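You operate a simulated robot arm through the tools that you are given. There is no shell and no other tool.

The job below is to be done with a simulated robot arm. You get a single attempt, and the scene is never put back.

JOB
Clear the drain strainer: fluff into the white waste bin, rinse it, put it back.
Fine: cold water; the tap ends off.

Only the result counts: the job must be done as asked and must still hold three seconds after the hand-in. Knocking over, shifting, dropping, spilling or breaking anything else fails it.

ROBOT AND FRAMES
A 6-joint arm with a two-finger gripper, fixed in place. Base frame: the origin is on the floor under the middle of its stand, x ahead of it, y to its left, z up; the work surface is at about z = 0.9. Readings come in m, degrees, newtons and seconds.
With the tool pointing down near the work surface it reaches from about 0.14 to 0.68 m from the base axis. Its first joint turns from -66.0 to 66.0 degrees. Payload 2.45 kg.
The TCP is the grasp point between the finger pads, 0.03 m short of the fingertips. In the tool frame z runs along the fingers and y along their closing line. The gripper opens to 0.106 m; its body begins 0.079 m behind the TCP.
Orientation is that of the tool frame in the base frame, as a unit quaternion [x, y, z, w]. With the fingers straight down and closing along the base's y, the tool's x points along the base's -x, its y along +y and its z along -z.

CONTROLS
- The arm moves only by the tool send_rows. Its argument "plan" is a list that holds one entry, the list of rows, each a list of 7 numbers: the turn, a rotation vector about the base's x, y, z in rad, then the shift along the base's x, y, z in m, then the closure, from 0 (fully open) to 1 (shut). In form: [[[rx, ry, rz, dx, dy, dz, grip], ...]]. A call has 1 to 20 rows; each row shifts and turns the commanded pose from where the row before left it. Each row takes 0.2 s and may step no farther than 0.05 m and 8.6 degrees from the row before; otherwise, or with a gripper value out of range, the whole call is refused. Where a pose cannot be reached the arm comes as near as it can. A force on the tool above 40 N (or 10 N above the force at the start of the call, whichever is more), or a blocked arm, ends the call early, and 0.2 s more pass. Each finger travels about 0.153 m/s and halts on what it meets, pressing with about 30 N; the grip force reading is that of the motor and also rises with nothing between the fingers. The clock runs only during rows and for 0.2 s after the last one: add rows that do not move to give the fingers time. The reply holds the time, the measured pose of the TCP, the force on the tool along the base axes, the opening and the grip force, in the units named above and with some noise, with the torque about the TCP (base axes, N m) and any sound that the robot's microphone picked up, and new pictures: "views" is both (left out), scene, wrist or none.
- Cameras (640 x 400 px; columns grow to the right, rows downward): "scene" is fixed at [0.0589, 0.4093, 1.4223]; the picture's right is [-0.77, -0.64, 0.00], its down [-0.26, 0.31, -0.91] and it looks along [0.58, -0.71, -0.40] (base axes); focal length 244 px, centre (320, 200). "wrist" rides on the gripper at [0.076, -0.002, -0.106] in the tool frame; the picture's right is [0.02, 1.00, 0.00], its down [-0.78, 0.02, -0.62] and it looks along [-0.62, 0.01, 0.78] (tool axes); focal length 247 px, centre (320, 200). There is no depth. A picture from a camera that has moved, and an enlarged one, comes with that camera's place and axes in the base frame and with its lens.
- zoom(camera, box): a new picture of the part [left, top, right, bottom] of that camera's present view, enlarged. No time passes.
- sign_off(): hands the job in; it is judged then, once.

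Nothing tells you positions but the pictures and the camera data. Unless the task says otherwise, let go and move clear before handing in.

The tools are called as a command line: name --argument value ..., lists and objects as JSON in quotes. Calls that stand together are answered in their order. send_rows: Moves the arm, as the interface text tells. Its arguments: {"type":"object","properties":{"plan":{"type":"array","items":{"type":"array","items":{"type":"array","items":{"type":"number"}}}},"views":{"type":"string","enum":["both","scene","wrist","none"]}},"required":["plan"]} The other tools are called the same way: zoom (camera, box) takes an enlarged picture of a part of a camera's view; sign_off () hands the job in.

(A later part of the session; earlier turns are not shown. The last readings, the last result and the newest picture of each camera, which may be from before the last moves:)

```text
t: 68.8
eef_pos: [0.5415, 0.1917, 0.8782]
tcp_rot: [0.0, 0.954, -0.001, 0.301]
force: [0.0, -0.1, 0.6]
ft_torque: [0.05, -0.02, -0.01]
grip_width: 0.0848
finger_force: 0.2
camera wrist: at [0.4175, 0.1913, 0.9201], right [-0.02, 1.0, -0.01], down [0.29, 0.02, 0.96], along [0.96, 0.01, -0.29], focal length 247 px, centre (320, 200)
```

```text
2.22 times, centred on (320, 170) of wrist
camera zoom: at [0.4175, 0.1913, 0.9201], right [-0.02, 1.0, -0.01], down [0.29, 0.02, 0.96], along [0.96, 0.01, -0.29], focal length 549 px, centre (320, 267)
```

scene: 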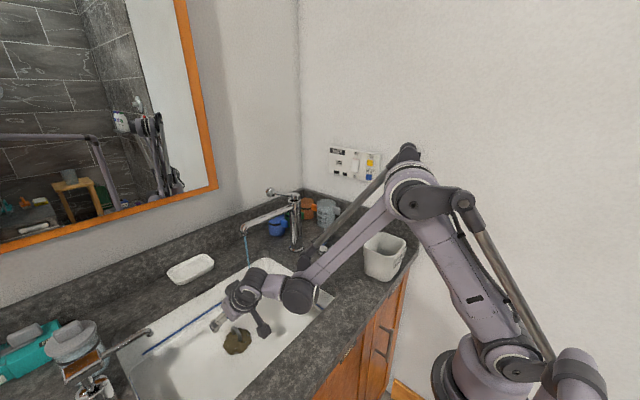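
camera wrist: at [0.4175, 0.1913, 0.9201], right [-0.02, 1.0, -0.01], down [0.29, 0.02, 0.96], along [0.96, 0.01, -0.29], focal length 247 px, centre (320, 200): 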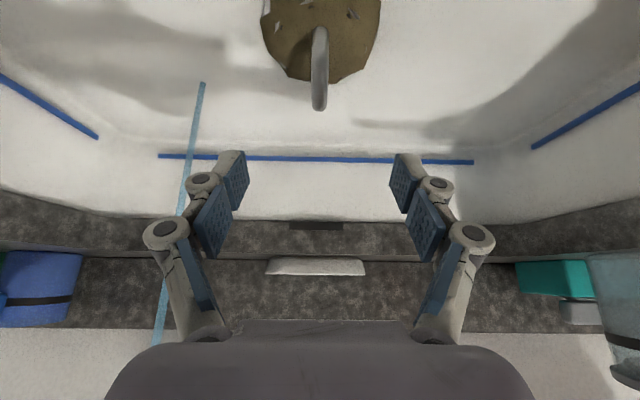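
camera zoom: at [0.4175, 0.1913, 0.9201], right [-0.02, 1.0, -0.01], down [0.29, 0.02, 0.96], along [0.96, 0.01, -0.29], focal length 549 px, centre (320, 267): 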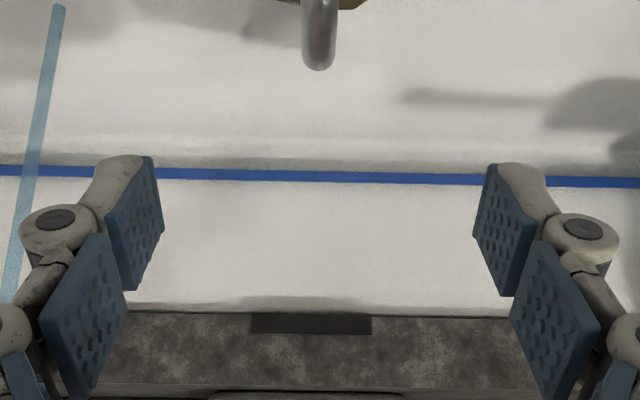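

The forearm joint would get close to the front counter edge at this pitch, so I'll reduce the tilt to about 25° before lowering onto the handle.

send_rows --plan '[[[0, 0.09, 0, 0, 0, 0, 0.2], [0, 0.085, 0, 0, -0.001, 0, 0.2], [0, 0, 0, 0, 0, -0.02, 0.2], [0, 0, 0, 0, 0, -0.015, 0.2], [0, 0, 0, 0, 0, 0, 0.2]]]'

zoom --camera "scene" --box '[190, 240, 310, 380]'

zoom --camera "wrist" --box '[220, 80, 420, 260]'

```text
t: 70.0
eef_pos: [0.5407, 0.1894, 0.8435]
tcp_rot: [-0.001, 0.976, -0.001, 0.217]
force: [0.4, 0.5, 0.4]
ft_torque: [-0.02, 0.02, -0.04]
grip_width: 0.085
finger_force: 0.1
camera wrist: at [0.4273, 0.1904, 0.9069], right [-0.02, 1.0, -0.01], down [0.45, 0.02, 0.89], along [0.89, 0.01, -0.45], focal length 247 px, centre (320, 200)
```

scene: 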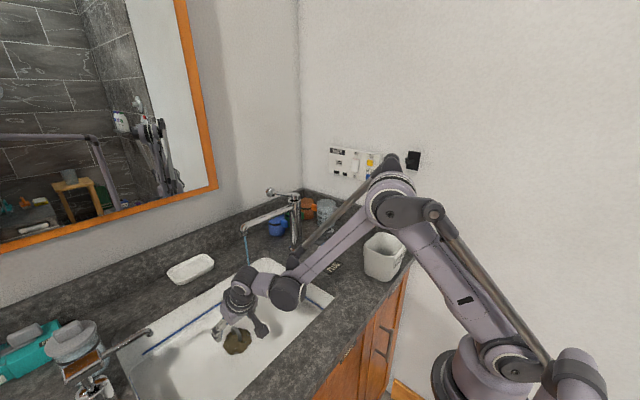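
wrist: 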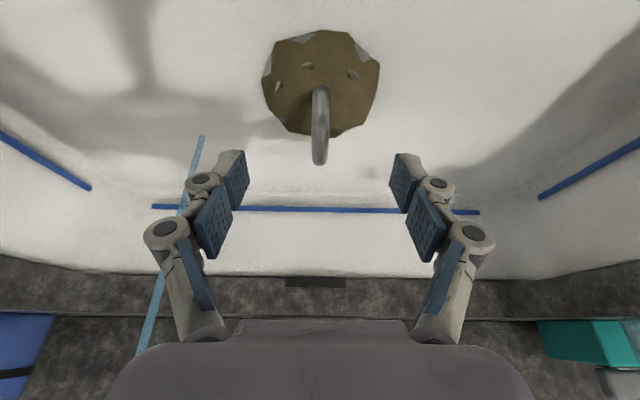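

```text
2.86 times, centred on (250, 310) of scene
camera zoom: at [0.0589, 0.4093, 1.4223], right [-0.77, -0.64, 0.0], down [-0.26, 0.31, -0.91], along [0.58, -0.71, -0.4], focal length 698 px, centre (520, -114)
```

zoom: 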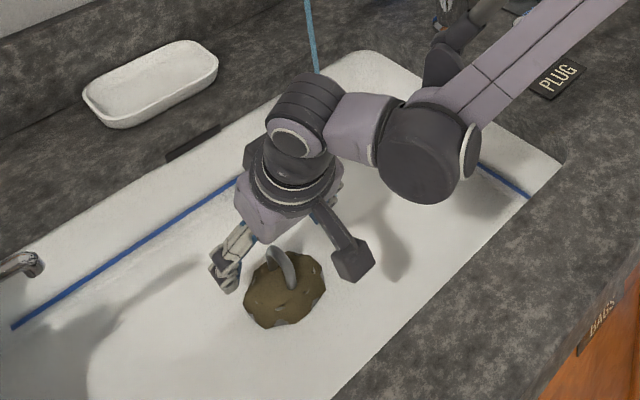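

```text
2.22 times, centred on (320, 170) of wrist
camera zoom: at [0.4273, 0.1904, 0.9069], right [-0.02, 1.0, -0.01], down [0.45, 0.02, 0.89], along [0.89, 0.01, -0.45], focal length 549 px, centre (320, 267)
```

zoom: 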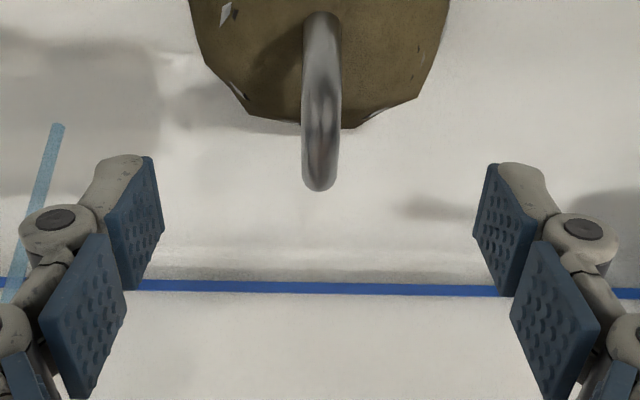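

The handle is aligned between the fingers. I'll lower the last 17 mm and close on it.

send_rows --plan '[[[0, 0, 0, -0.002, 0.0005, -0.01, 0.2], [0, 0, 0, 0, 0, -0.007, 0.2], [0, 0, 0, 0, 0, 0, 0.4], [0, 0, 0, 0, 0, 0, 0.7], [0, 0, 0, 0, 0, 0, 1], [0, 0, 0, 0, 0, 0, 1], [0, 0, 0, 0, 0, 0, 1]]]'

zoom --camera "wrist" --box '[220, 80, 420, 260]'

```text
t: 71.6
eef_pos: [0.54, 0.1905, 0.8268]
tcp_rot: [-0.002, 0.976, 0.0, 0.216]
force: [0.3, 0.5, 0.1]
ft_torque: [-0.05, 0.0, 0.01]
grip_width: 0.0087
finger_force: 29.8
camera wrist: at [0.4251, 0.191, 0.8904], right [-0.02, 1.0, -0.01], down [0.45, 0.02, 0.89], along [0.89, 0.01, -0.45], focal length 247 px, centre (320, 200)
```

scene: 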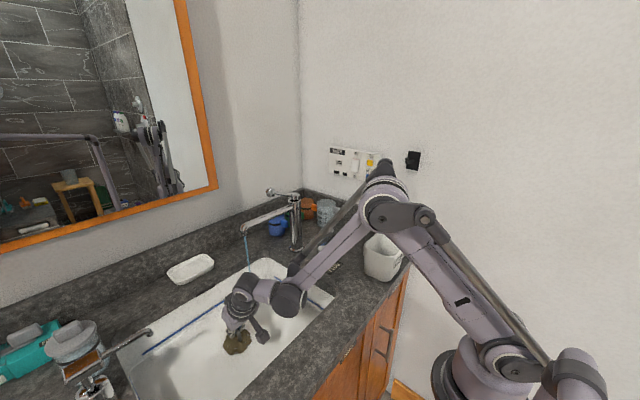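
wrist: 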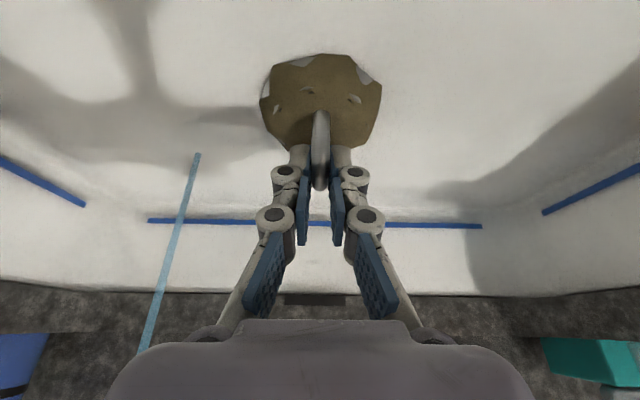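

```text
2.22 times, centred on (320, 170) of wrist
camera zoom: at [0.4251, 0.191, 0.8904], right [-0.02, 1.0, -0.01], down [0.45, 0.02, 0.89], along [0.89, 0.01, -0.45], focal length 549 px, centre (320, 267)
```

zoom: 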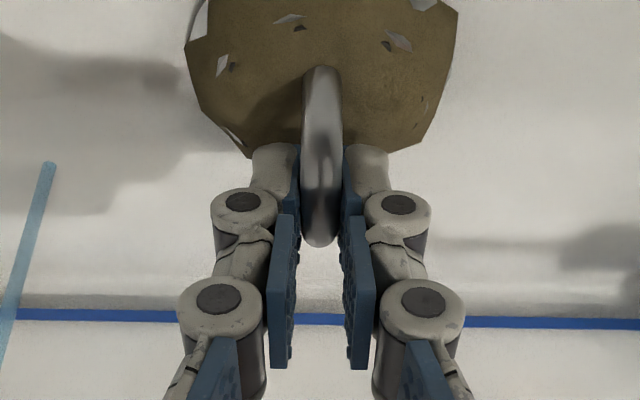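

The handle is gripped again. I'll lift the strainer clear of the floor and bring it under the stream, with the flow landing on the dome just beyond the fingertips.

send_rows --plan '[[[0, 0, 0, 0, 0, 0.01, 1], [0, 0, 0, 0, 0, 0.018, 1], [0, 0, 0, 0, 0, 0.02, 1], [0, 0, 0, 0.005, -0.02, 0, 1], [0, 0, 0, 0.01, -0.028, 0, 1], [0, 0, 0, 0.01, -0.028, 0, 1], [0, 0, 0, 0.01, -0.0275, 0, 1], [0, 0, 0, 0, 0, 0, 1]]]'

zoom --camera "scene" --box '[190, 200, 310, 350]'

zoom --camera "wrist" --box '[220, 40, 420, 220]'

```text
t: 73.4
eef_pos: [0.5745, 0.087, 0.8739]
tcp_rot: [-0.001, 0.976, 0.001, 0.216]
force: [-0.1, 0.8, -0.8]
ft_torque: [0.01, -0.01, 0.0]
grip_width: 0.0087
finger_force: 30.0
camera wrist: at [0.4599, 0.0864, 0.9384], right [-0.02, 1.0, -0.01], down [0.45, 0.02, 0.89], along [0.89, 0.01, -0.45], focal length 247 px, centre (320, 200)
```

scene: 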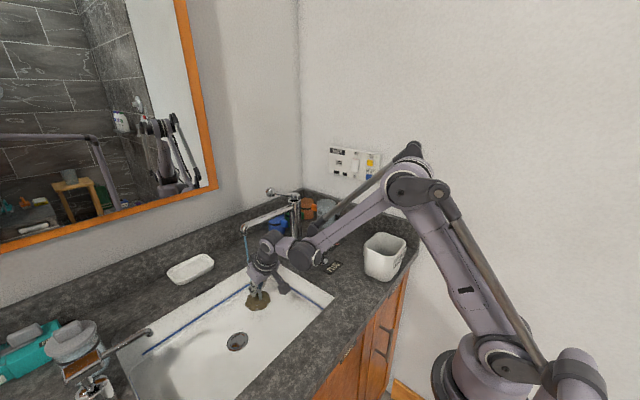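
wrist: 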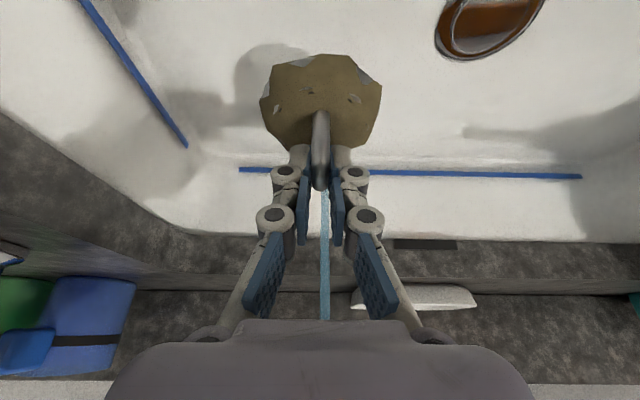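

```text
2.67 times, centred on (250, 275) of scene
camera zoom: at [0.0589, 0.4093, 1.4223], right [-0.77, -0.64, 0.0], down [-0.26, 0.31, -0.91], along [0.58, -0.71, -0.4], focal length 651 px, centre (507, 0)
```

zoom: 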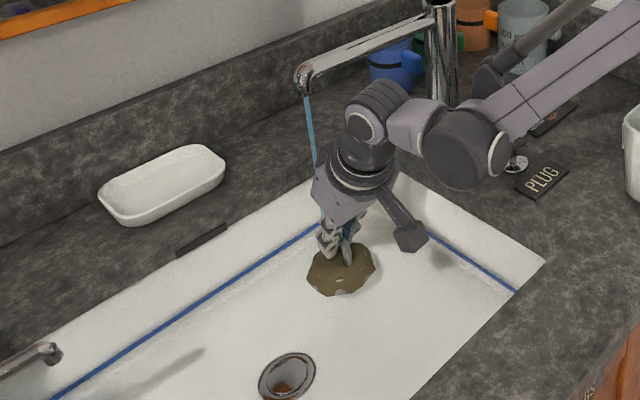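

```text
2.22 times, centred on (320, 130) of wrist
camera zoom: at [0.4599, 0.0864, 0.9384], right [-0.02, 1.0, -0.01], down [0.45, 0.02, 0.89], along [0.89, 0.01, -0.45], focal length 549 px, centre (320, 356)
```

zoom: 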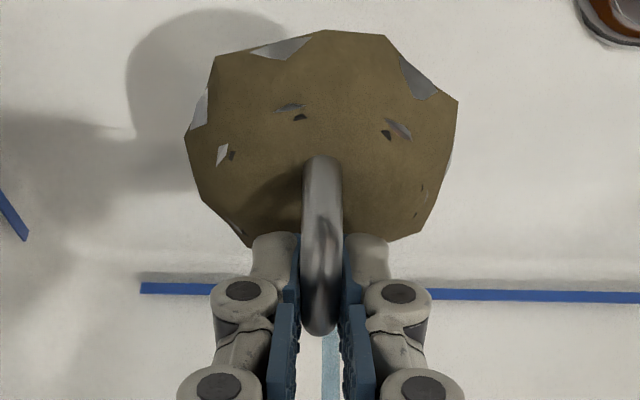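

The stream drops just behind the handle onto the strainer. I'll hold it here for two seconds and see whether the film washes off.

send_rows --plan '[[[0, 0, 0, 0, 0, 0, 1], [0, 0, 0, 0, 0, 0, 1], [0, 0, 0, 0, 0, 0, 1], [0, 0, 0, 0, 0, 0, 1], [0, 0, 0, 0, 0, 0, 1], [0, 0, 0, 0, 0, 0, 1], [0, 0, 0, 0, 0, 0, 1], [0, 0, 0, 0, 0, 0, 1], [0, 0, 0, 0, 0, 0, 1], [0, 0, 0, 0, 0, 0, 1]]]'

zoom --camera "scene" --box '[220, 250, 300, 320]'

zoom --camera "wrist" --box '[220, 40, 420, 220]'

```text
t: 75.6
eef_pos: [0.5735, 0.0868, 0.8741]
tcp_rot: [-0.001, 0.976, -0.001, 0.217]
force: [-0.1, -1.4, -1.2]
ft_torque: [0.0, -0.01, -0.04]
grip_width: 0.0091
finger_force: 29.5
camera wrist: at [0.4598, 0.0867, 0.9384], right [-0.02, 1.0, -0.01], down [0.45, 0.02, 0.89], along [0.89, 0.01, -0.45], focal length 247 px, centre (320, 200)
```

scene: 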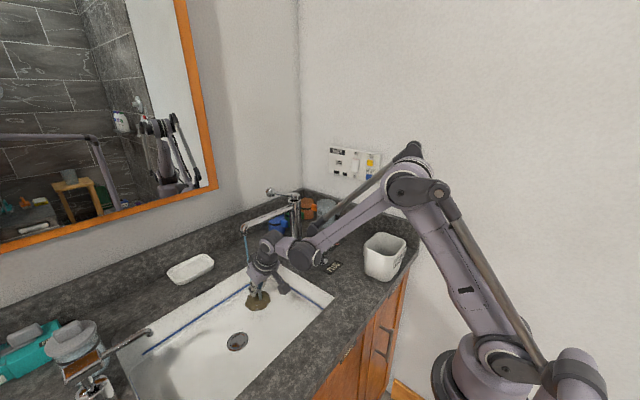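
wrist: 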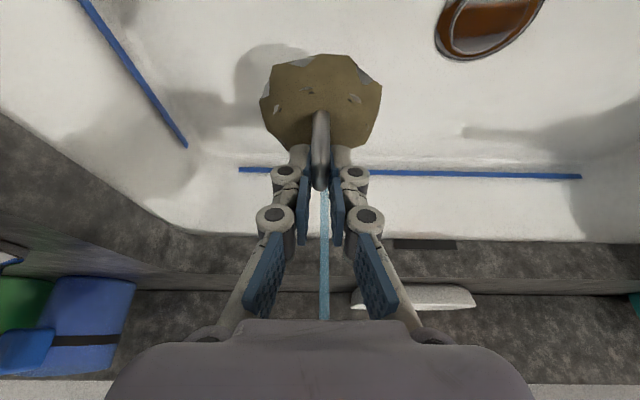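

```text
5.71 times, centred on (260, 285) of scene
camera zoom: at [0.0589, 0.4093, 1.4223], right [-0.77, -0.64, 0.0], down [-0.26, 0.31, -0.91], along [0.58, -0.71, -0.4], focal length 1396 px, centre (663, -286)
```

zoom: 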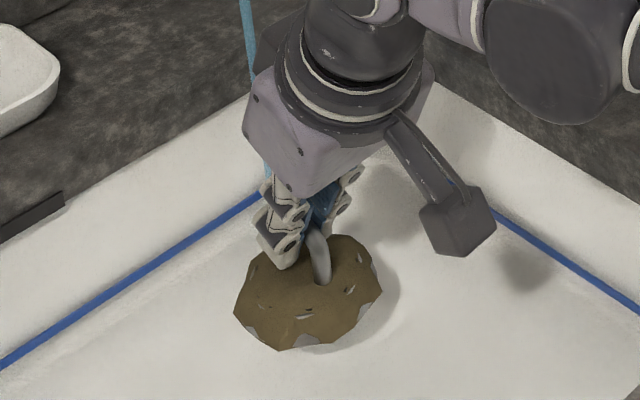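

```text
2.22 times, centred on (320, 130) of wrist
camera zoom: at [0.4598, 0.0867, 0.9384], right [-0.02, 1.0, -0.01], down [0.45, 0.02, 0.89], along [0.89, 0.01, -0.45], focal length 549 px, centre (320, 356)
```

zoom: 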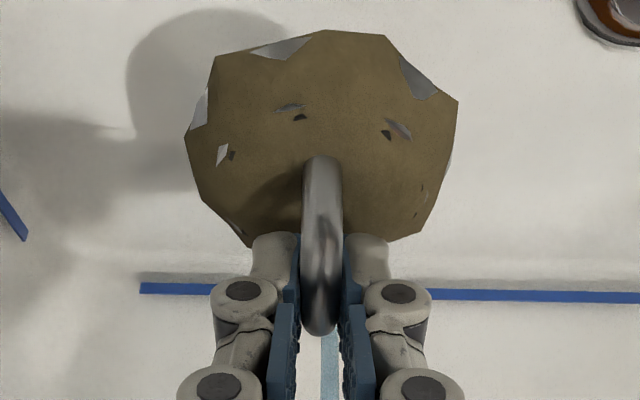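

The film hasn't clearly changed, as the stream seems to hit the far edge behind the fingers. I'll shift the strainer so the stream lands well onto the dome beside the fingers.

send_rows --plan '[[[0, 0, 0, 0.008, -0.013, 0, 1], [0, 0, 0, 0.009, -0.014, 0, 1], [0, 0, 0, 0, 0, 0, 1], [0, 0, 0, 0, 0, 0, 1], [0, 0, 0, 0, 0, 0, 1], [0, 0, 0, 0, 0, 0, 1], [0, 0, 0, 0, 0, 0, 1], [0, 0, 0, 0, 0, 0, 1], [0, 0, 0, 0, 0, 0, 1]]]'

zoom --camera "scene" --box '[220, 240, 310, 320]'

zoom --camera "wrist" --box '[220, 40, 420, 220]'

```text
t: 77.6
eef_pos: [0.5908, 0.0589, 0.8743]
tcp_rot: [-0.001, 0.976, 0.0, 0.217]
force: [-0.1, -0.7, 0.3]
ft_torque: [-0.02, 0.01, 0.01]
grip_width: 0.0087
finger_force: 30.0
camera wrist: at [0.4772, 0.0595, 0.9379], right [-0.02, 1.0, -0.01], down [0.45, 0.02, 0.89], along [0.89, 0.01, -0.45], focal length 247 px, centre (320, 200)
```

scene: 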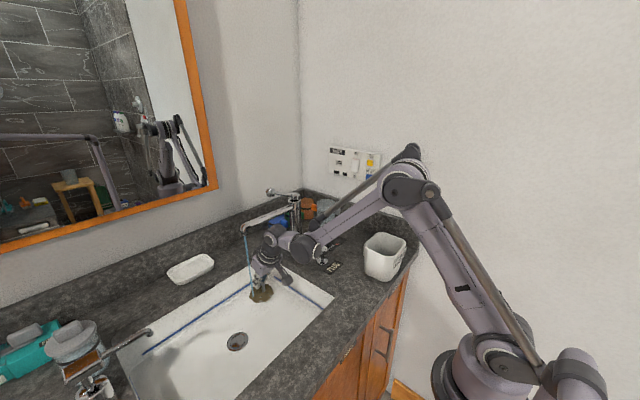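
wrist: 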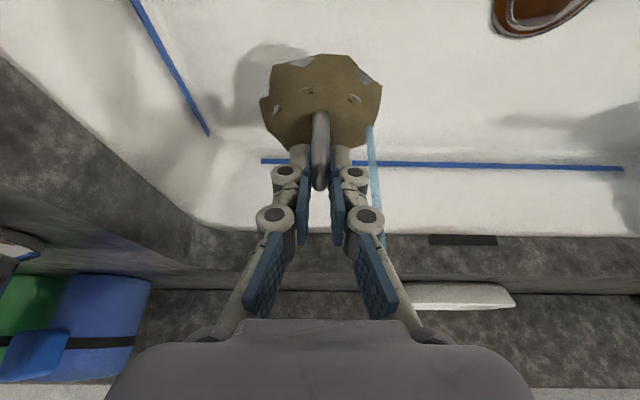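

```text
5.00 times, centred on (265, 280) of scene
camera zoom: at [0.0589, 0.4093, 1.4223], right [-0.77, -0.64, 0.0], down [-0.26, 0.31, -0.91], along [0.58, -0.71, -0.4], focal length 1221 px, centre (595, -200)
```

zoom: 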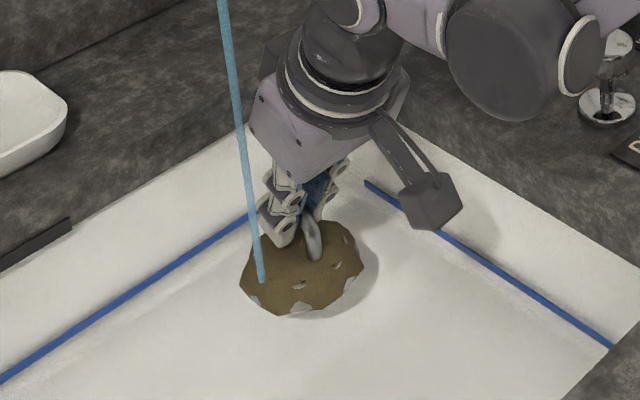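

```text
2.22 times, centred on (320, 130) of wrist
camera zoom: at [0.4772, 0.0595, 0.9379], right [-0.02, 1.0, -0.01], down [0.45, 0.02, 0.89], along [0.89, 0.01, -0.45], focal length 549 px, centre (320, 356)
```

zoom: 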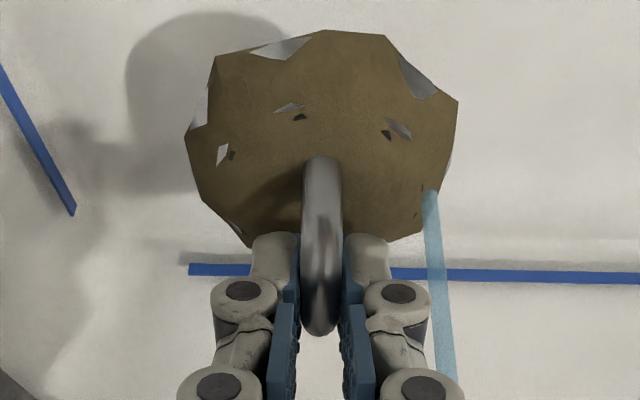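

The stream now lands on the strainer's edge region. I'll hold for a few more seconds and compare.

send_rows --plan '[[[0, 0, 0, 0, 0.003, 0, 1], [0, 0, 0, 0, 0, 0, 1], [0, 0, 0, 0, 0, 0, 1], [0, 0, 0, 0, 0, 0, 1], [0, 0, 0, 0, 0, 0, 1], [0, 0, 0, 0, 0, 0, 1], [0, 0, 0, 0, 0, 0, 1], [0, 0, 0, 0, 0, 0, 1], [0, 0, 0, 0, 0, 0, 1], [0, 0, 0, 0, 0, 0, 1], [0, 0, 0, 0, 0, 0, 1], [0, 0, 0, 0, 0, 0, 1], [0, 0, 0, 0, 0, 0, 1], [0, 0, 0, 0, 0, 0, 1], [0, 0, 0, 0, 0, 0, 1], [0, 0, 0, 0, 0, 0, 1], [0, 0, 0, 0, 0, 0, 1], [0, 0, 0, 0, 0, 0, 1]]]'

zoom --camera "scene" --box '[220, 240, 310, 320]'

zoom --camera "wrist" --box '[220, 40, 420, 220]'

```text
t: 81.4
eef_pos: [0.5909, 0.0637, 0.8742]
tcp_rot: [-0.001, 0.976, 0.0, 0.216]
force: [0.2, 0.3, 0.3]
ft_torque: [-0.03, -0.02, 0.02]
grip_width: 0.009
finger_force: 30.1
camera wrist: at [0.4774, 0.0628, 0.9377], right [-0.02, 1.0, -0.01], down [0.45, 0.02, 0.89], along [0.89, 0.01, -0.45], focal length 247 px, centre (320, 200)
```

scene: 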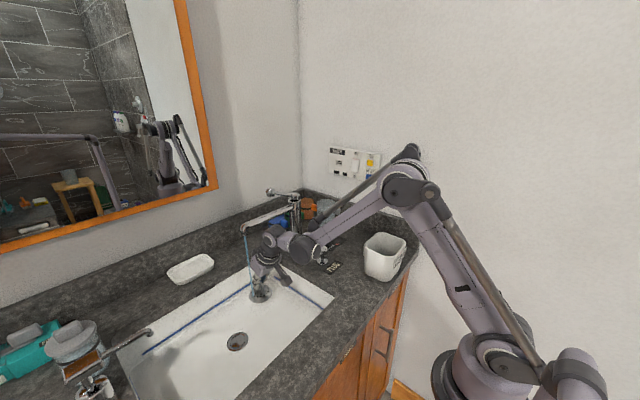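
wrist: 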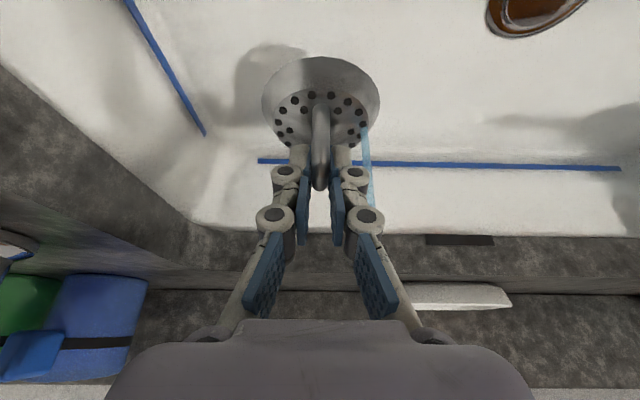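

```text
5.00 times, centred on (265, 280) of scene
camera zoom: at [0.0589, 0.4093, 1.4223], right [-0.77, -0.64, 0.0], down [-0.26, 0.31, -0.91], along [0.58, -0.71, -0.4], focal length 1221 px, centre (595, -200)
```

zoom: 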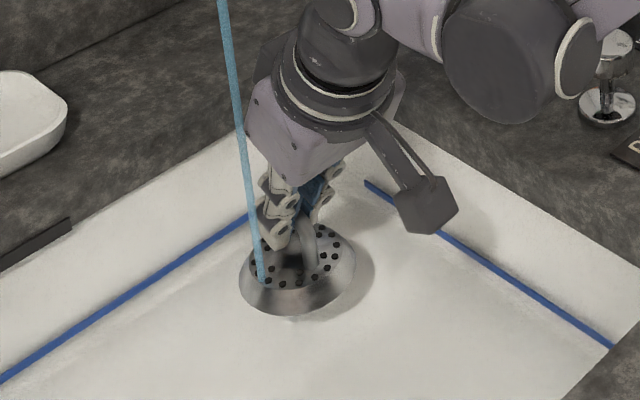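

```text
2.22 times, centred on (320, 130) of wrist
camera zoom: at [0.4774, 0.0628, 0.9377], right [-0.02, 1.0, -0.01], down [0.45, 0.02, 0.89], along [0.89, 0.01, -0.45], focal length 549 px, centre (320, 356)
```

zoom: 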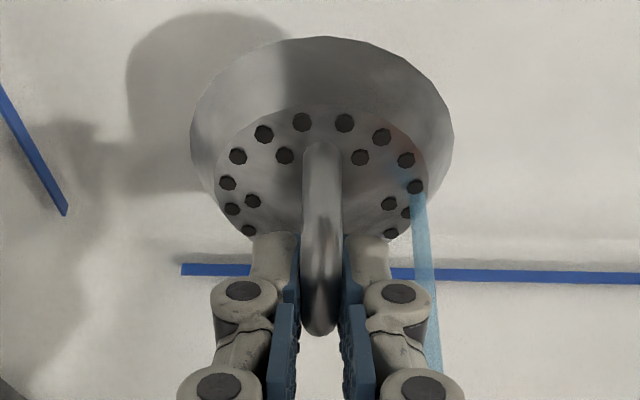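

The strainer is rinsed clean: bright metal with all its holes visible. I'll move it out of the stream and back over the drain.

send_rows --plan '[[[0, 0, 0, -0.01, 0.02, 0.005, 1], [0, 0, 0, -0.012, 0.03, 0, 1], [0, 0, 0, -0.012, 0.03, 0, 1], [0, 0, 0, -0.01, 0.03, 0, 1], [0, 0, 0, -0.008, 0.0175, 0, 1], [0, 0, 0, 0, 0, -0.005, 1], [0, 0, 0, 0, 0, 0, 1]]]'

zoom --camera "scene" --box '[190, 270, 290, 360]'

zoom --camera "wrist" --box '[220, 40, 420, 220]'

```text
t: 83.0
eef_pos: [0.5401, 0.1913, 0.8746]
tcp_rot: [0.0, 0.976, -0.001, 0.216]
force: [-0.4, 0.2, -0.7]
ft_torque: [-0.04, 0.0, 0.02]
grip_width: 0.0089
finger_force: 29.8
camera wrist: at [0.4256, 0.1905, 0.9383], right [-0.02, 1.0, -0.01], down [0.45, 0.02, 0.89], along [0.89, 0.01, -0.45], focal length 247 px, centre (320, 200)
```

scene: 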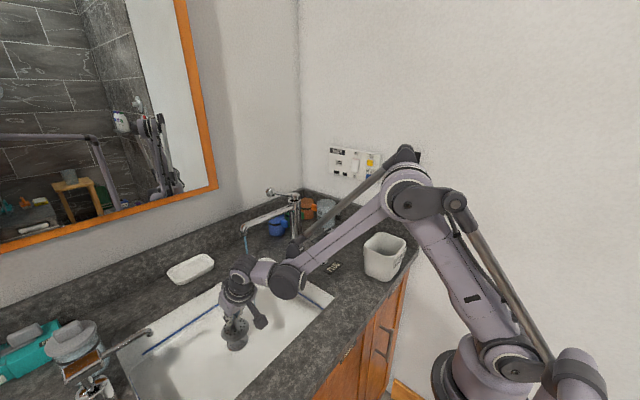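
wrist: 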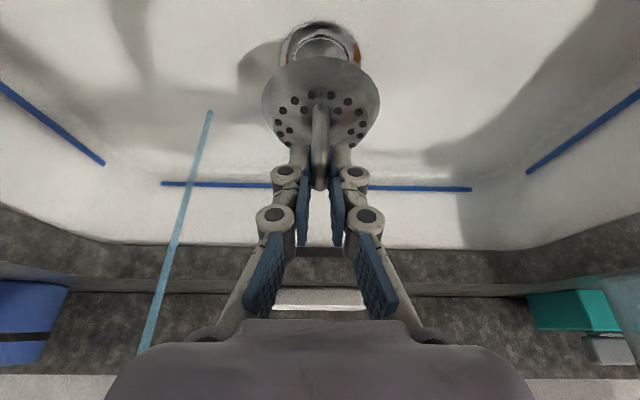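

```text
4.44 times, centred on (240, 315) of scene
camera zoom: at [0.0589, 0.4093, 1.4223], right [-0.77, -0.64, 0.0], down [-0.26, 0.31, -0.91], along [0.58, -0.71, -0.4], focal length 1086 px, centre (676, -311)
```

zoom: 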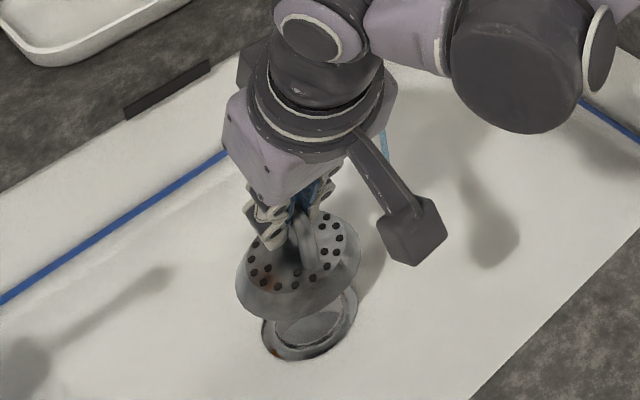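

```text
2.22 times, centred on (320, 130) of wrist
camera zoom: at [0.4256, 0.1905, 0.9383], right [-0.02, 1.0, -0.01], down [0.45, 0.02, 0.89], along [0.89, 0.01, -0.45], focal length 549 px, centre (320, 356)
```

zoom: 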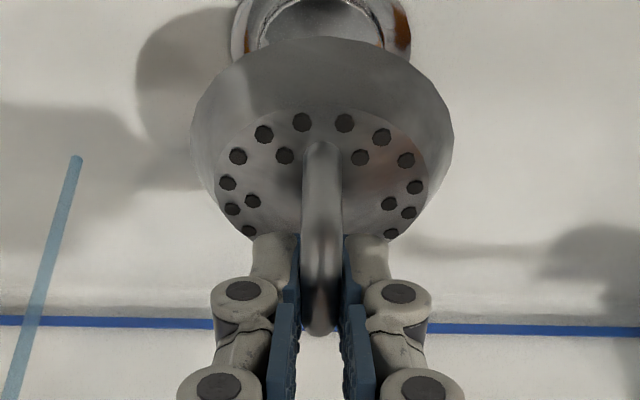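

Level and centred over the drain ring. Lowering it into place.

send_rows --plan '[[[0, 0, 0, 0, -0.0005, -0.018, 1], [0, 0, 0, 0, 0, -0.012, 1], [0, 0, 0, 0, 0, -0.008, 1], [0, 0, 0, 0, 0, -0.005, 1], [0, 0, 0, 0, 0, -0.003, 1], [0, 0, 0, 0, 0, 0, 1]]]'

zoom --camera "scene" --box '[190, 280, 290, 370]'

zoom --camera "wrist" --box '[220, 40, 420, 220]'

```text
t: 84.4
eef_pos: [0.54, 0.1897, 0.8281]
tcp_rot: [-0.001, 0.976, -0.001, 0.217]
force: [0.1, -0.1, 0.5]
ft_torque: [0.01, 0.04, 0.05]
grip_width: 0.0089
finger_force: 30.0
camera wrist: at [0.4256, 0.1895, 0.8919], right [-0.02, 1.0, -0.01], down [0.45, 0.02, 0.89], along [0.89, 0.01, -0.45], focal length 247 px, centre (320, 200)
```

scene: 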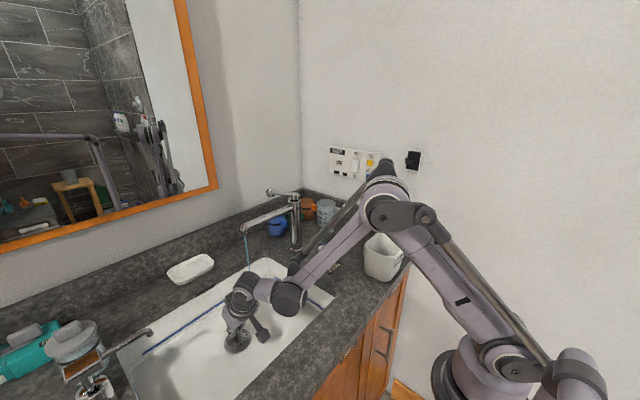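
wrist: 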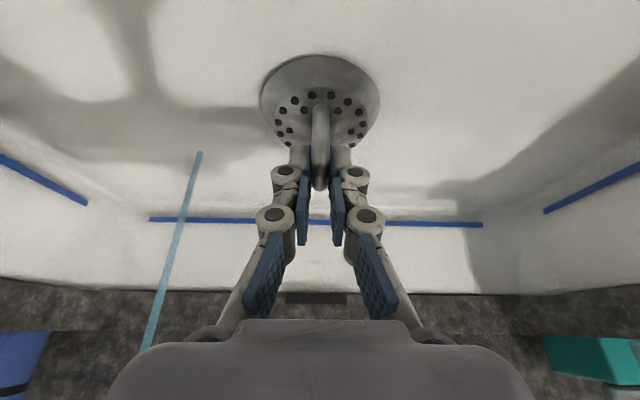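

```text
4.44 times, centred on (240, 325) of scene
camera zoom: at [0.0589, 0.4093, 1.4223], right [-0.77, -0.64, 0.0], down [-0.26, 0.31, -0.91], along [0.58, -0.71, -0.4], focal length 1086 px, centre (676, -356)
```

zoom: 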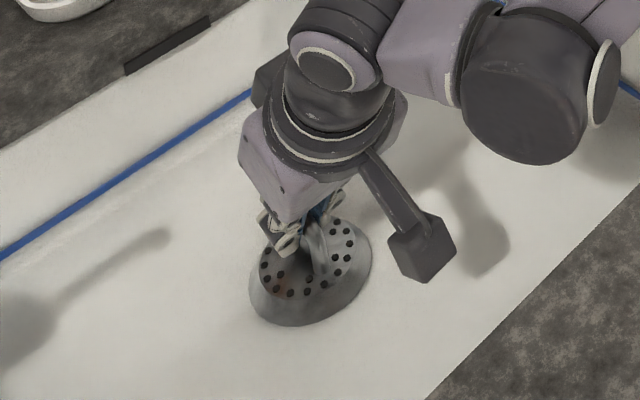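

```text
2.22 times, centred on (320, 130) of wrist
camera zoom: at [0.4256, 0.1895, 0.8919], right [-0.02, 1.0, -0.01], down [0.45, 0.02, 0.89], along [0.89, 0.01, -0.45], focal length 549 px, centre (320, 356)
```

zoom: 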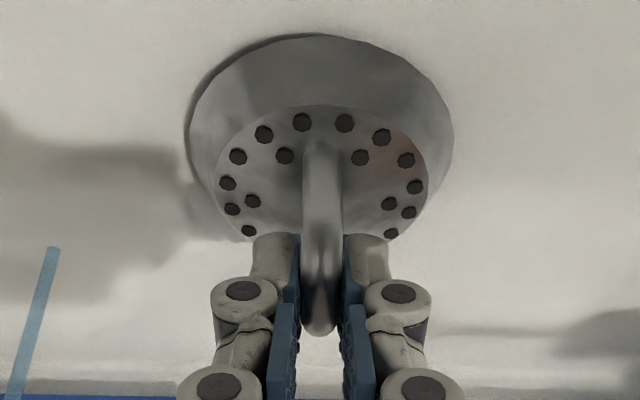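

Not quite touching yet (0.5 N). I'll lower a couple of millimetres more until it seats.

send_rows --plan '[[[0, 0, 0, 0, 0.0005, -0.0015, 1], [0, 0, 0, 0, 0, -0.0005, 1], [0, 0, 0, 0, 0, 0, 1]]]' --views "none"

```text
t: 85.2
eef_pos: [0.5405, 0.1902, 0.8268]
tcp_rot: [-0.001, 0.976, 0.0, 0.216]
force: [0.0, -1.7, 5.4]
ft_torque: [0.01, 0.16, 0.0]
grip_width: 0.0088
finger_force: 29.9
```

It's seated with 5 N contact at the grasp height. I'll open the fingers and rise straight up.

send_rows --plan '[[[0, 0, 0, 0, 0, 0, 0.8], [0, 0, 0, 0, 0, 0, 0.5], [0, 0, 0, 0, 0, 0, 0.2], [0, 0, 0, 0, 0, 0, 0.2], [0, 0, 0, 0, 0, 0.03, 0.2], [0, 0, 0, 0, 0, 0.04, 0.2], [0, 0, 0, 0, 0, 0.04, 0.2], [0, 0, 0, -0.01, 0, 0.04, 0.2], [0, 0, 0, -0.02, 0, 0.04, 0.2]]]'

zoom --camera "scene" --box '[190, 290, 290, 370]'

```text
t: 87.2
eef_pos: [0.5079, 0.1901, 1.0174]
tcp_rot: [-0.001, 0.976, 0.0, 0.217]
force: [-0.7, -0.6, 0.2]
ft_torque: [0.01, -0.03, -0.03]
grip_width: 0.0851
finger_force: 0.0
camera wrist: at [0.395, 0.1898, 1.0804], right [-0.02, 1.0, -0.01], down [0.45, 0.02, 0.89], along [0.89, 0.01, -0.45], focal length 247 px, centre (320, 200)
```

scene: 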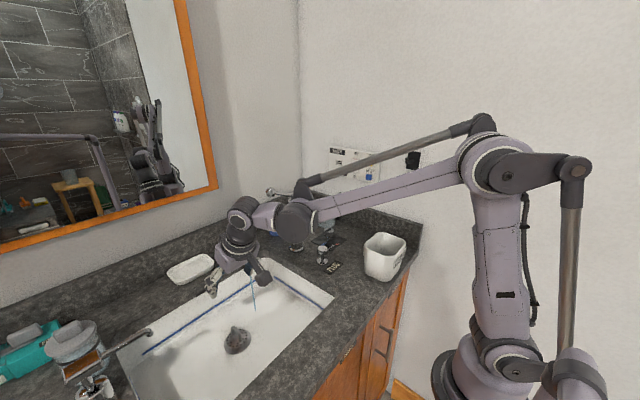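
wrist: 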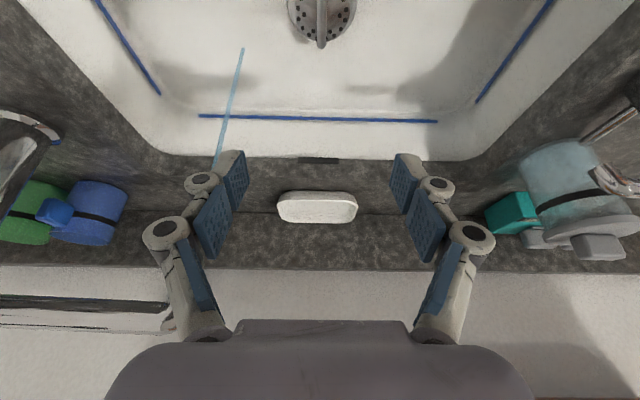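

```text
5.00 times, centred on (240, 330) of scene
camera zoom: at [0.0589, 0.4093, 1.4223], right [-0.77, -0.64, 0.0], down [-0.26, 0.31, -0.91], along [0.58, -0.71, -0.4], focal length 1221 px, centre (720, -450)
```

zoom: 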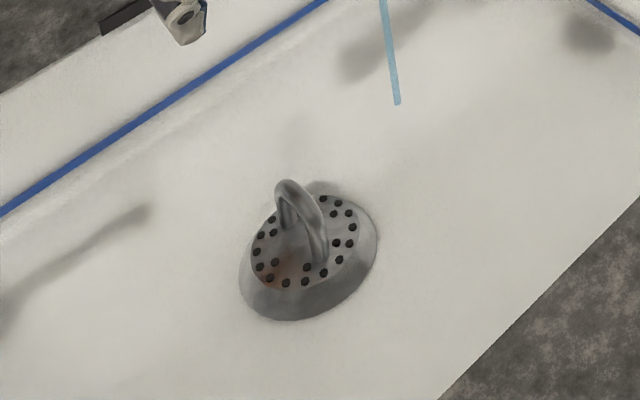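

The clean strainer sits flat in the drain. Now I'll turn the tap off, repeating the same approach to the lever as before.

send_rows --plan '[[[0, -0.087, 0, -0.02, 0, 0.04, 0.25], [0, -0.087, 0, -0.02, 0, 0.04, 0.3], [0, -0.087, 0, -0.02, 0, 0.04, 0.35], [0, -0.088, 0, 0, 0, 0.04, 0.4], [0.0926, 0, -0.0926, 0, -0.0167, 0.0035, 0.45], [0.0926, 0, -0.0926, 0, -0.0167, 0.0035, 0.5], [0.0926, 0, -0.0926, 0, -0.0167, 0.0035, 0.5], [0.0926, 0, -0.0926, 0, -0.0167, 0.0035, 0.5], [0.0926, 0, -0.0926, 0, -0.0167, 0.0035, 0.5], [0.0926, 0, -0.0926, 0, -0.0167, 0.0035, 0.5], [0.0926, 0, -0.0926, 0, -0.0167, 0.0035, 0.5], [0.0926, 0, -0.0926, 0, -0.0167, 0.0035, 0.5], [0.0926, 0, -0.0926, 0, -0.0167, 0.0035, 0.5], [0.0926, 0, -0.0926, 0, -0.0167, 0.0035, 0.5], [0.0926, 0, -0.0926, 0, -0.0167, 0.0035, 0.5], [0.0921, 0, -0.0921, 0, -0.0167, 0.0035, 0.5], [0, 0, 0, 0.02, 0, 0.005, 0.5], [0, 0, 0, 0.02, 0, 0.005, 0.5], [0, 0, 0, 0, 0, 0, 0.5]]]'

zoom --camera "wrist" --box '[220, 60, 420, 260]'

zoom --camera "scene" --box '[225, 150, 345, 260]'

```text
t: 91.2
eef_pos: [0.4902, -0.0074, 1.2286]
tcp_rot: [0.653, 0.653, 0.271, 0.271]
force: [0.5, -0.9, 0.0]
ft_torque: [-0.03, -0.01, 0.02]
grip_width: 0.053
finger_force: 0.1
camera wrist: at [0.4134, 0.0692, 1.3024], right [0.71, 0.02, 0.71], down [-0.43, -0.78, 0.45], along [0.56, -0.62, -0.54], focal length 247 px, centre (320, 200)
```

scene: 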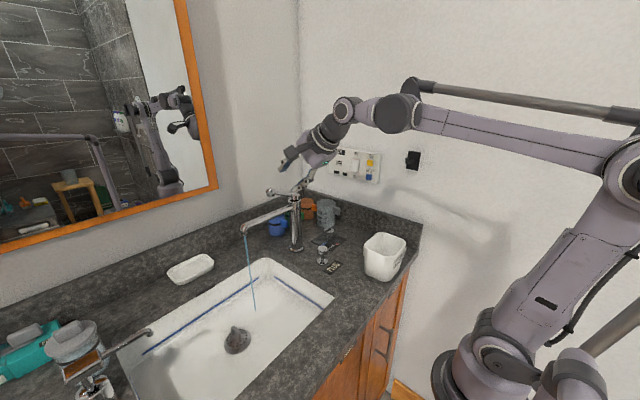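
wrist: 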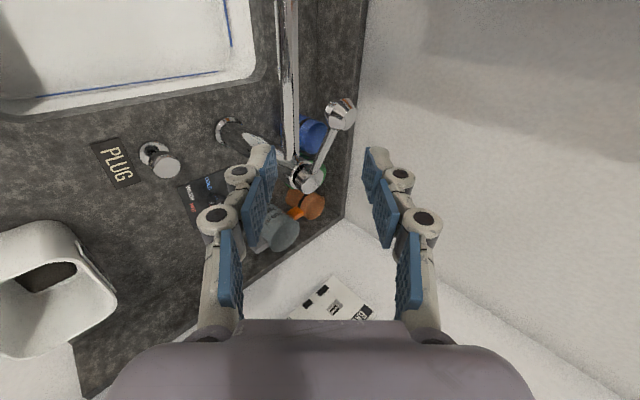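

```text
2.00 times, centred on (320, 160) of wrist
camera zoom: at [0.4134, 0.0692, 1.3024], right [0.71, 0.02, 0.71], down [-0.43, -0.78, 0.45], along [0.56, -0.62, -0.54], focal length 494 px, centre (320, 280)
```

zoom: 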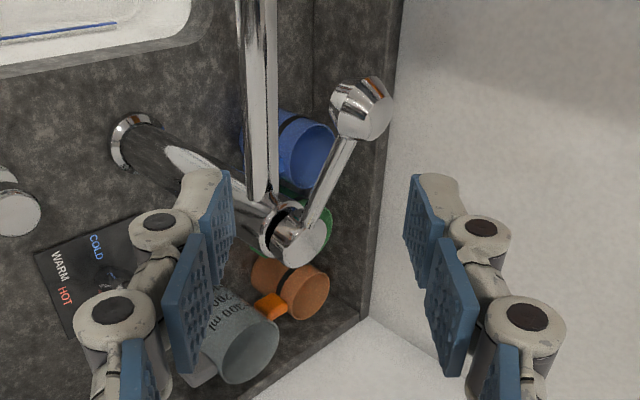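

```text
3.64 times, centred on (285, 205) of scene
camera zoom: at [0.0589, 0.4093, 1.4223], right [-0.77, -0.64, 0.0], down [-0.26, 0.31, -0.91], along [0.58, -0.71, -0.4], focal length 888 px, centre (447, 182)
```

zoom: 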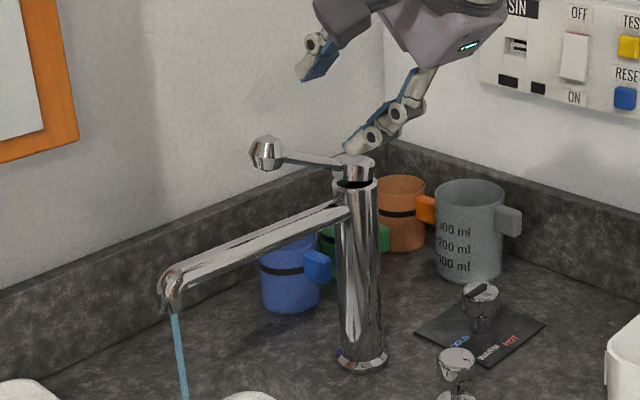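

The lever knob is now at about (0.590, −0.010, 1.156) as expected. I'll line up and approach it.

send_rows --plan '[[[0, 0, 0, 0.014, -0.003, 0.014, 0.5], [0, 0, 0, 0.02, 0, -0.02, 0.5], [0, 0, 0, 0.02, 0, -0.02, 0.5], [0, 0, 0, 0.014, 0, -0.014, 0.5], [0, 0, 0, 0.012, 0, -0.012, 0.5], [0, 0, 0, 0.008, 0, -0.008, 0.5], [0, 0, 0, 0, 0, 0, 0.5]]]'

zoom --camera "wrist" --box '[220, 60, 420, 260]'

zoom --camera "scene" --box '[225, 150, 345, 260]'

```text
t: 92.8
eef_pos: [0.5781, -0.013, 1.1681]
tcp_rot: [0.653, 0.653, 0.271, 0.27]
force: [0.7, -0.7, 0.1]
ft_torque: [0.02, 0.02, -0.02]
grip_width: 0.0531
finger_force: 0.0
camera wrist: at [0.5008, 0.0649, 1.2415], right [0.71, 0.02, 0.71], down [-0.43, -0.78, 0.45], along [0.56, -0.62, -0.54], focal length 247 px, centre (320, 200)
```

scene: 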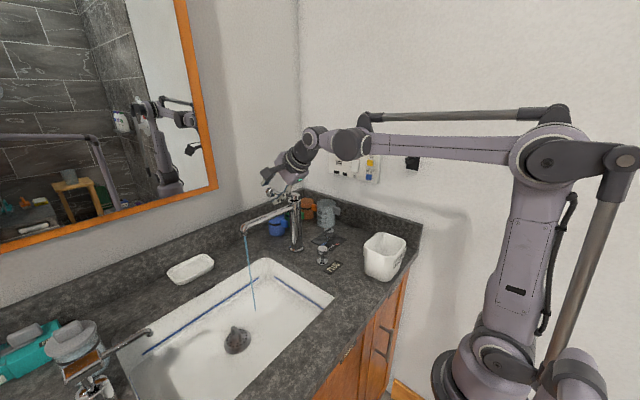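
wrist: 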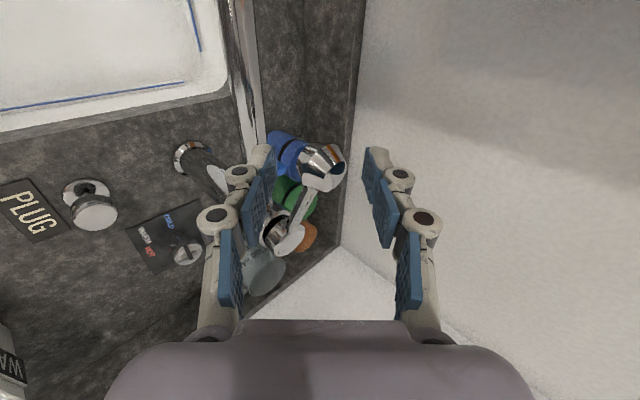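

```text
2.00 times, centred on (320, 160) of wrist
camera zoom: at [0.5008, 0.0649, 1.2415], right [0.71, 0.02, 0.71], down [-0.43, -0.78, 0.45], along [0.56, -0.62, -0.54], focal length 494 px, centre (320, 280)
```

zoom: 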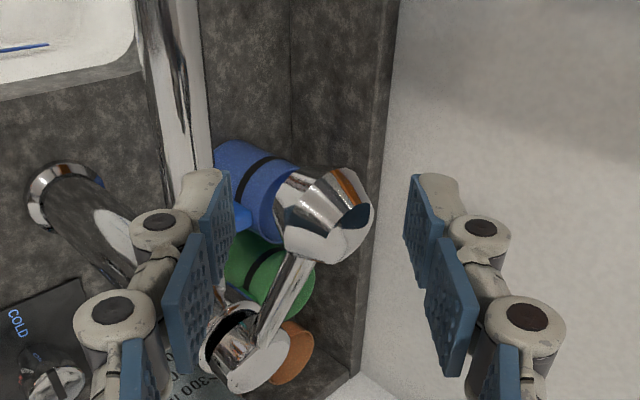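

```text
3.64 times, centred on (285, 205) of scene
camera zoom: at [0.0589, 0.4093, 1.4223], right [-0.77, -0.64, 0.0], down [-0.26, 0.31, -0.91], along [0.58, -0.71, -0.4], focal length 888 px, centre (447, 182)
```

zoom: 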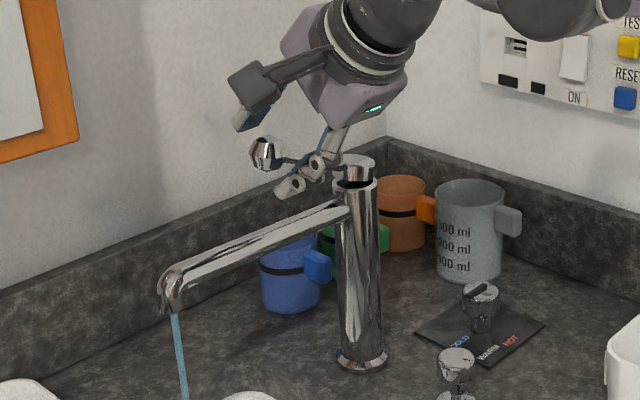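

The knob is between the pads. I'll close on it and lower the lever back along its arc.

send_rows --plan '[[[0, 0, 0, 0, 0, 0, 0.65], [0, 0, 0, 0, 0, 0, 0.75], [0, 0, 0, 0, 0, 0, 0.78], [0, 0, 0, 0, 0, 0, 0.78], [-0.03, 0, 0, 0, 0.0015, -0.004, 0.78], [-0.03, 0, 0, 0, 0.0015, -0.004, 0.78], [-0.03, 0, 0, 0, 0.0015, -0.004, 0.78], [0, 0, 0, 0, 0, 0, 0.78]]]'

zoom --camera "scene" --box '[225, 150, 345, 330]'

```text
t: 94.6
eef_pos: [0.5778, -0.008, 1.1568]
tcp_rot: [0.639, 0.665, 0.243, 0.301]
force: [4.3, 9.2, 11.4]
ft_torque: [-0.76, -0.34, -0.46]
grip_width: 0.0308
finger_force: 44.7
camera wrist: at [0.5007, 0.0767, 1.2225], right [0.71, 0.09, 0.7], down [-0.43, -0.74, 0.52], along [0.57, -0.67, -0.49], focal length 247 px, centre (320, 200)
```

scene: 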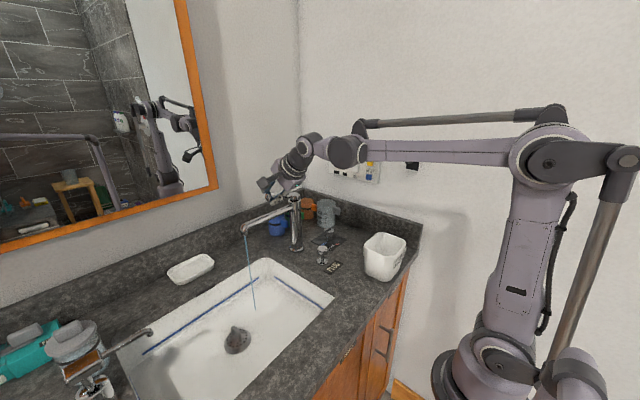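
wrist: 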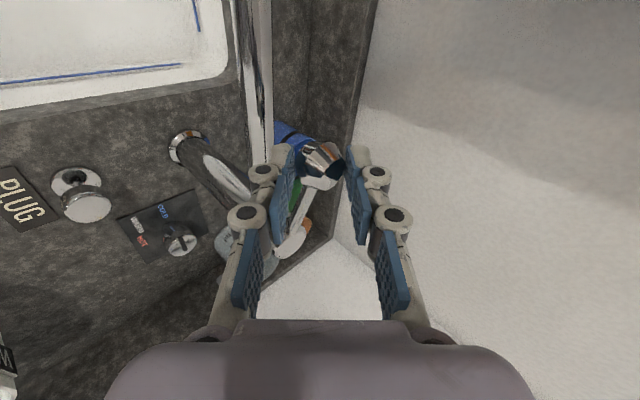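

```text
2.22 times, centred on (285, 240) of scene
camera zoom: at [0.0588, 0.4096, 1.4222], right [-0.77, -0.64, 0.0], down [-0.26, 0.31, -0.91], along [0.58, -0.71, -0.4], focal length 543 px, centre (398, 111)
```

zoom: 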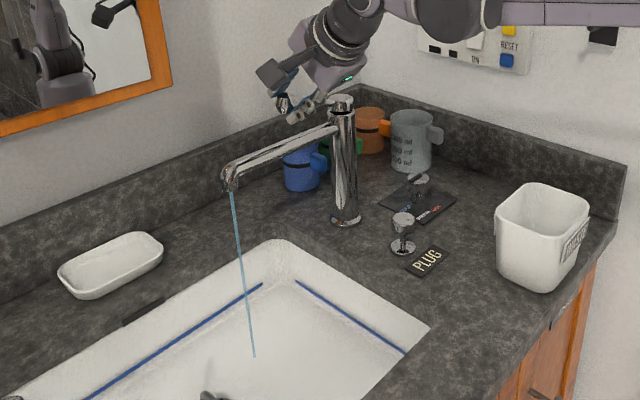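

The stream is thinning. I'll keep lowering the lever to its stop.

send_rows --plan '[[[-0.02, 0, 0, 0, 0.0005, -0.004, 0.78], [-0.02, 0, 0, 0, 0.0005, -0.004, 0.78], [-0.02, 0, 0, 0, 0, -0.003, 0.78], [0, 0, 0, 0, 0, 0, 0.78]]]'

zoom --camera "scene" --box '[225, 150, 345, 330]'

```text
t: 95.6
eef_pos: [0.5792, -0.0053, 1.1473]
tcp_rot: [0.629, 0.671, 0.224, 0.322]
force: [1.6, 15.2, 30.5]
ft_torque: [0.25, -0.64, 0.39]
grip_width: 0.0305
finger_force: 45.5
camera wrist: at [0.5008, 0.0824, 1.208], right [0.7, 0.13, 0.7], down [-0.43, -0.71, 0.56], along [0.57, -0.69, -0.44], focal length 247 px, centre (320, 200)
```

scene: 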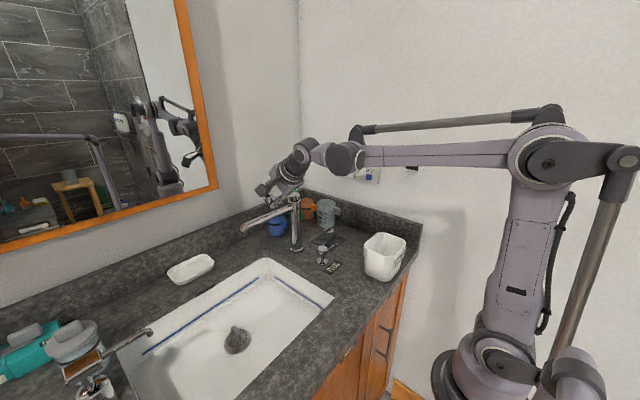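
wrist: 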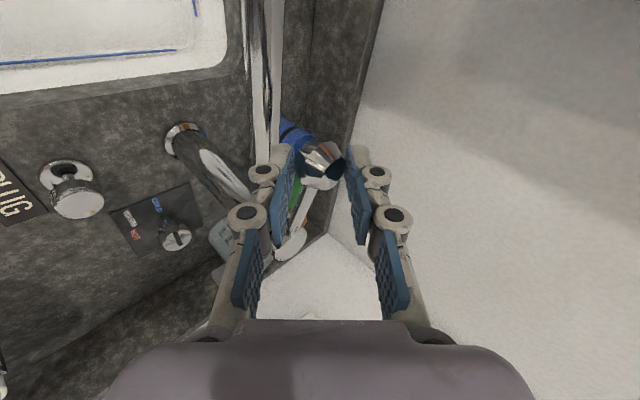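

```text
2.22 times, centred on (285, 240) of scene
camera zoom: at [0.0583, 0.4098, 1.4221], right [-0.77, -0.64, 0.0], down [-0.26, 0.31, -0.91], along [0.58, -0.71, -0.4], focal length 543 px, centre (398, 111)
```

zoom: 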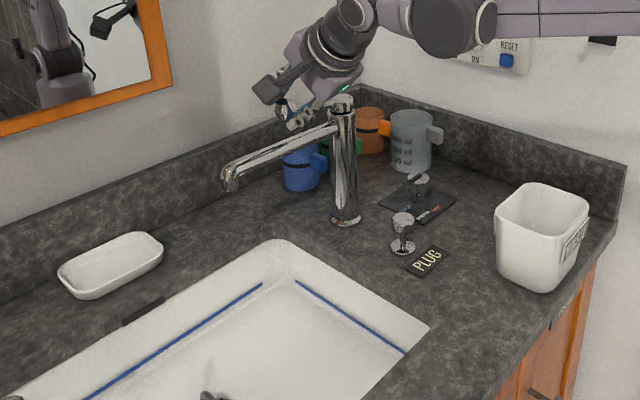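

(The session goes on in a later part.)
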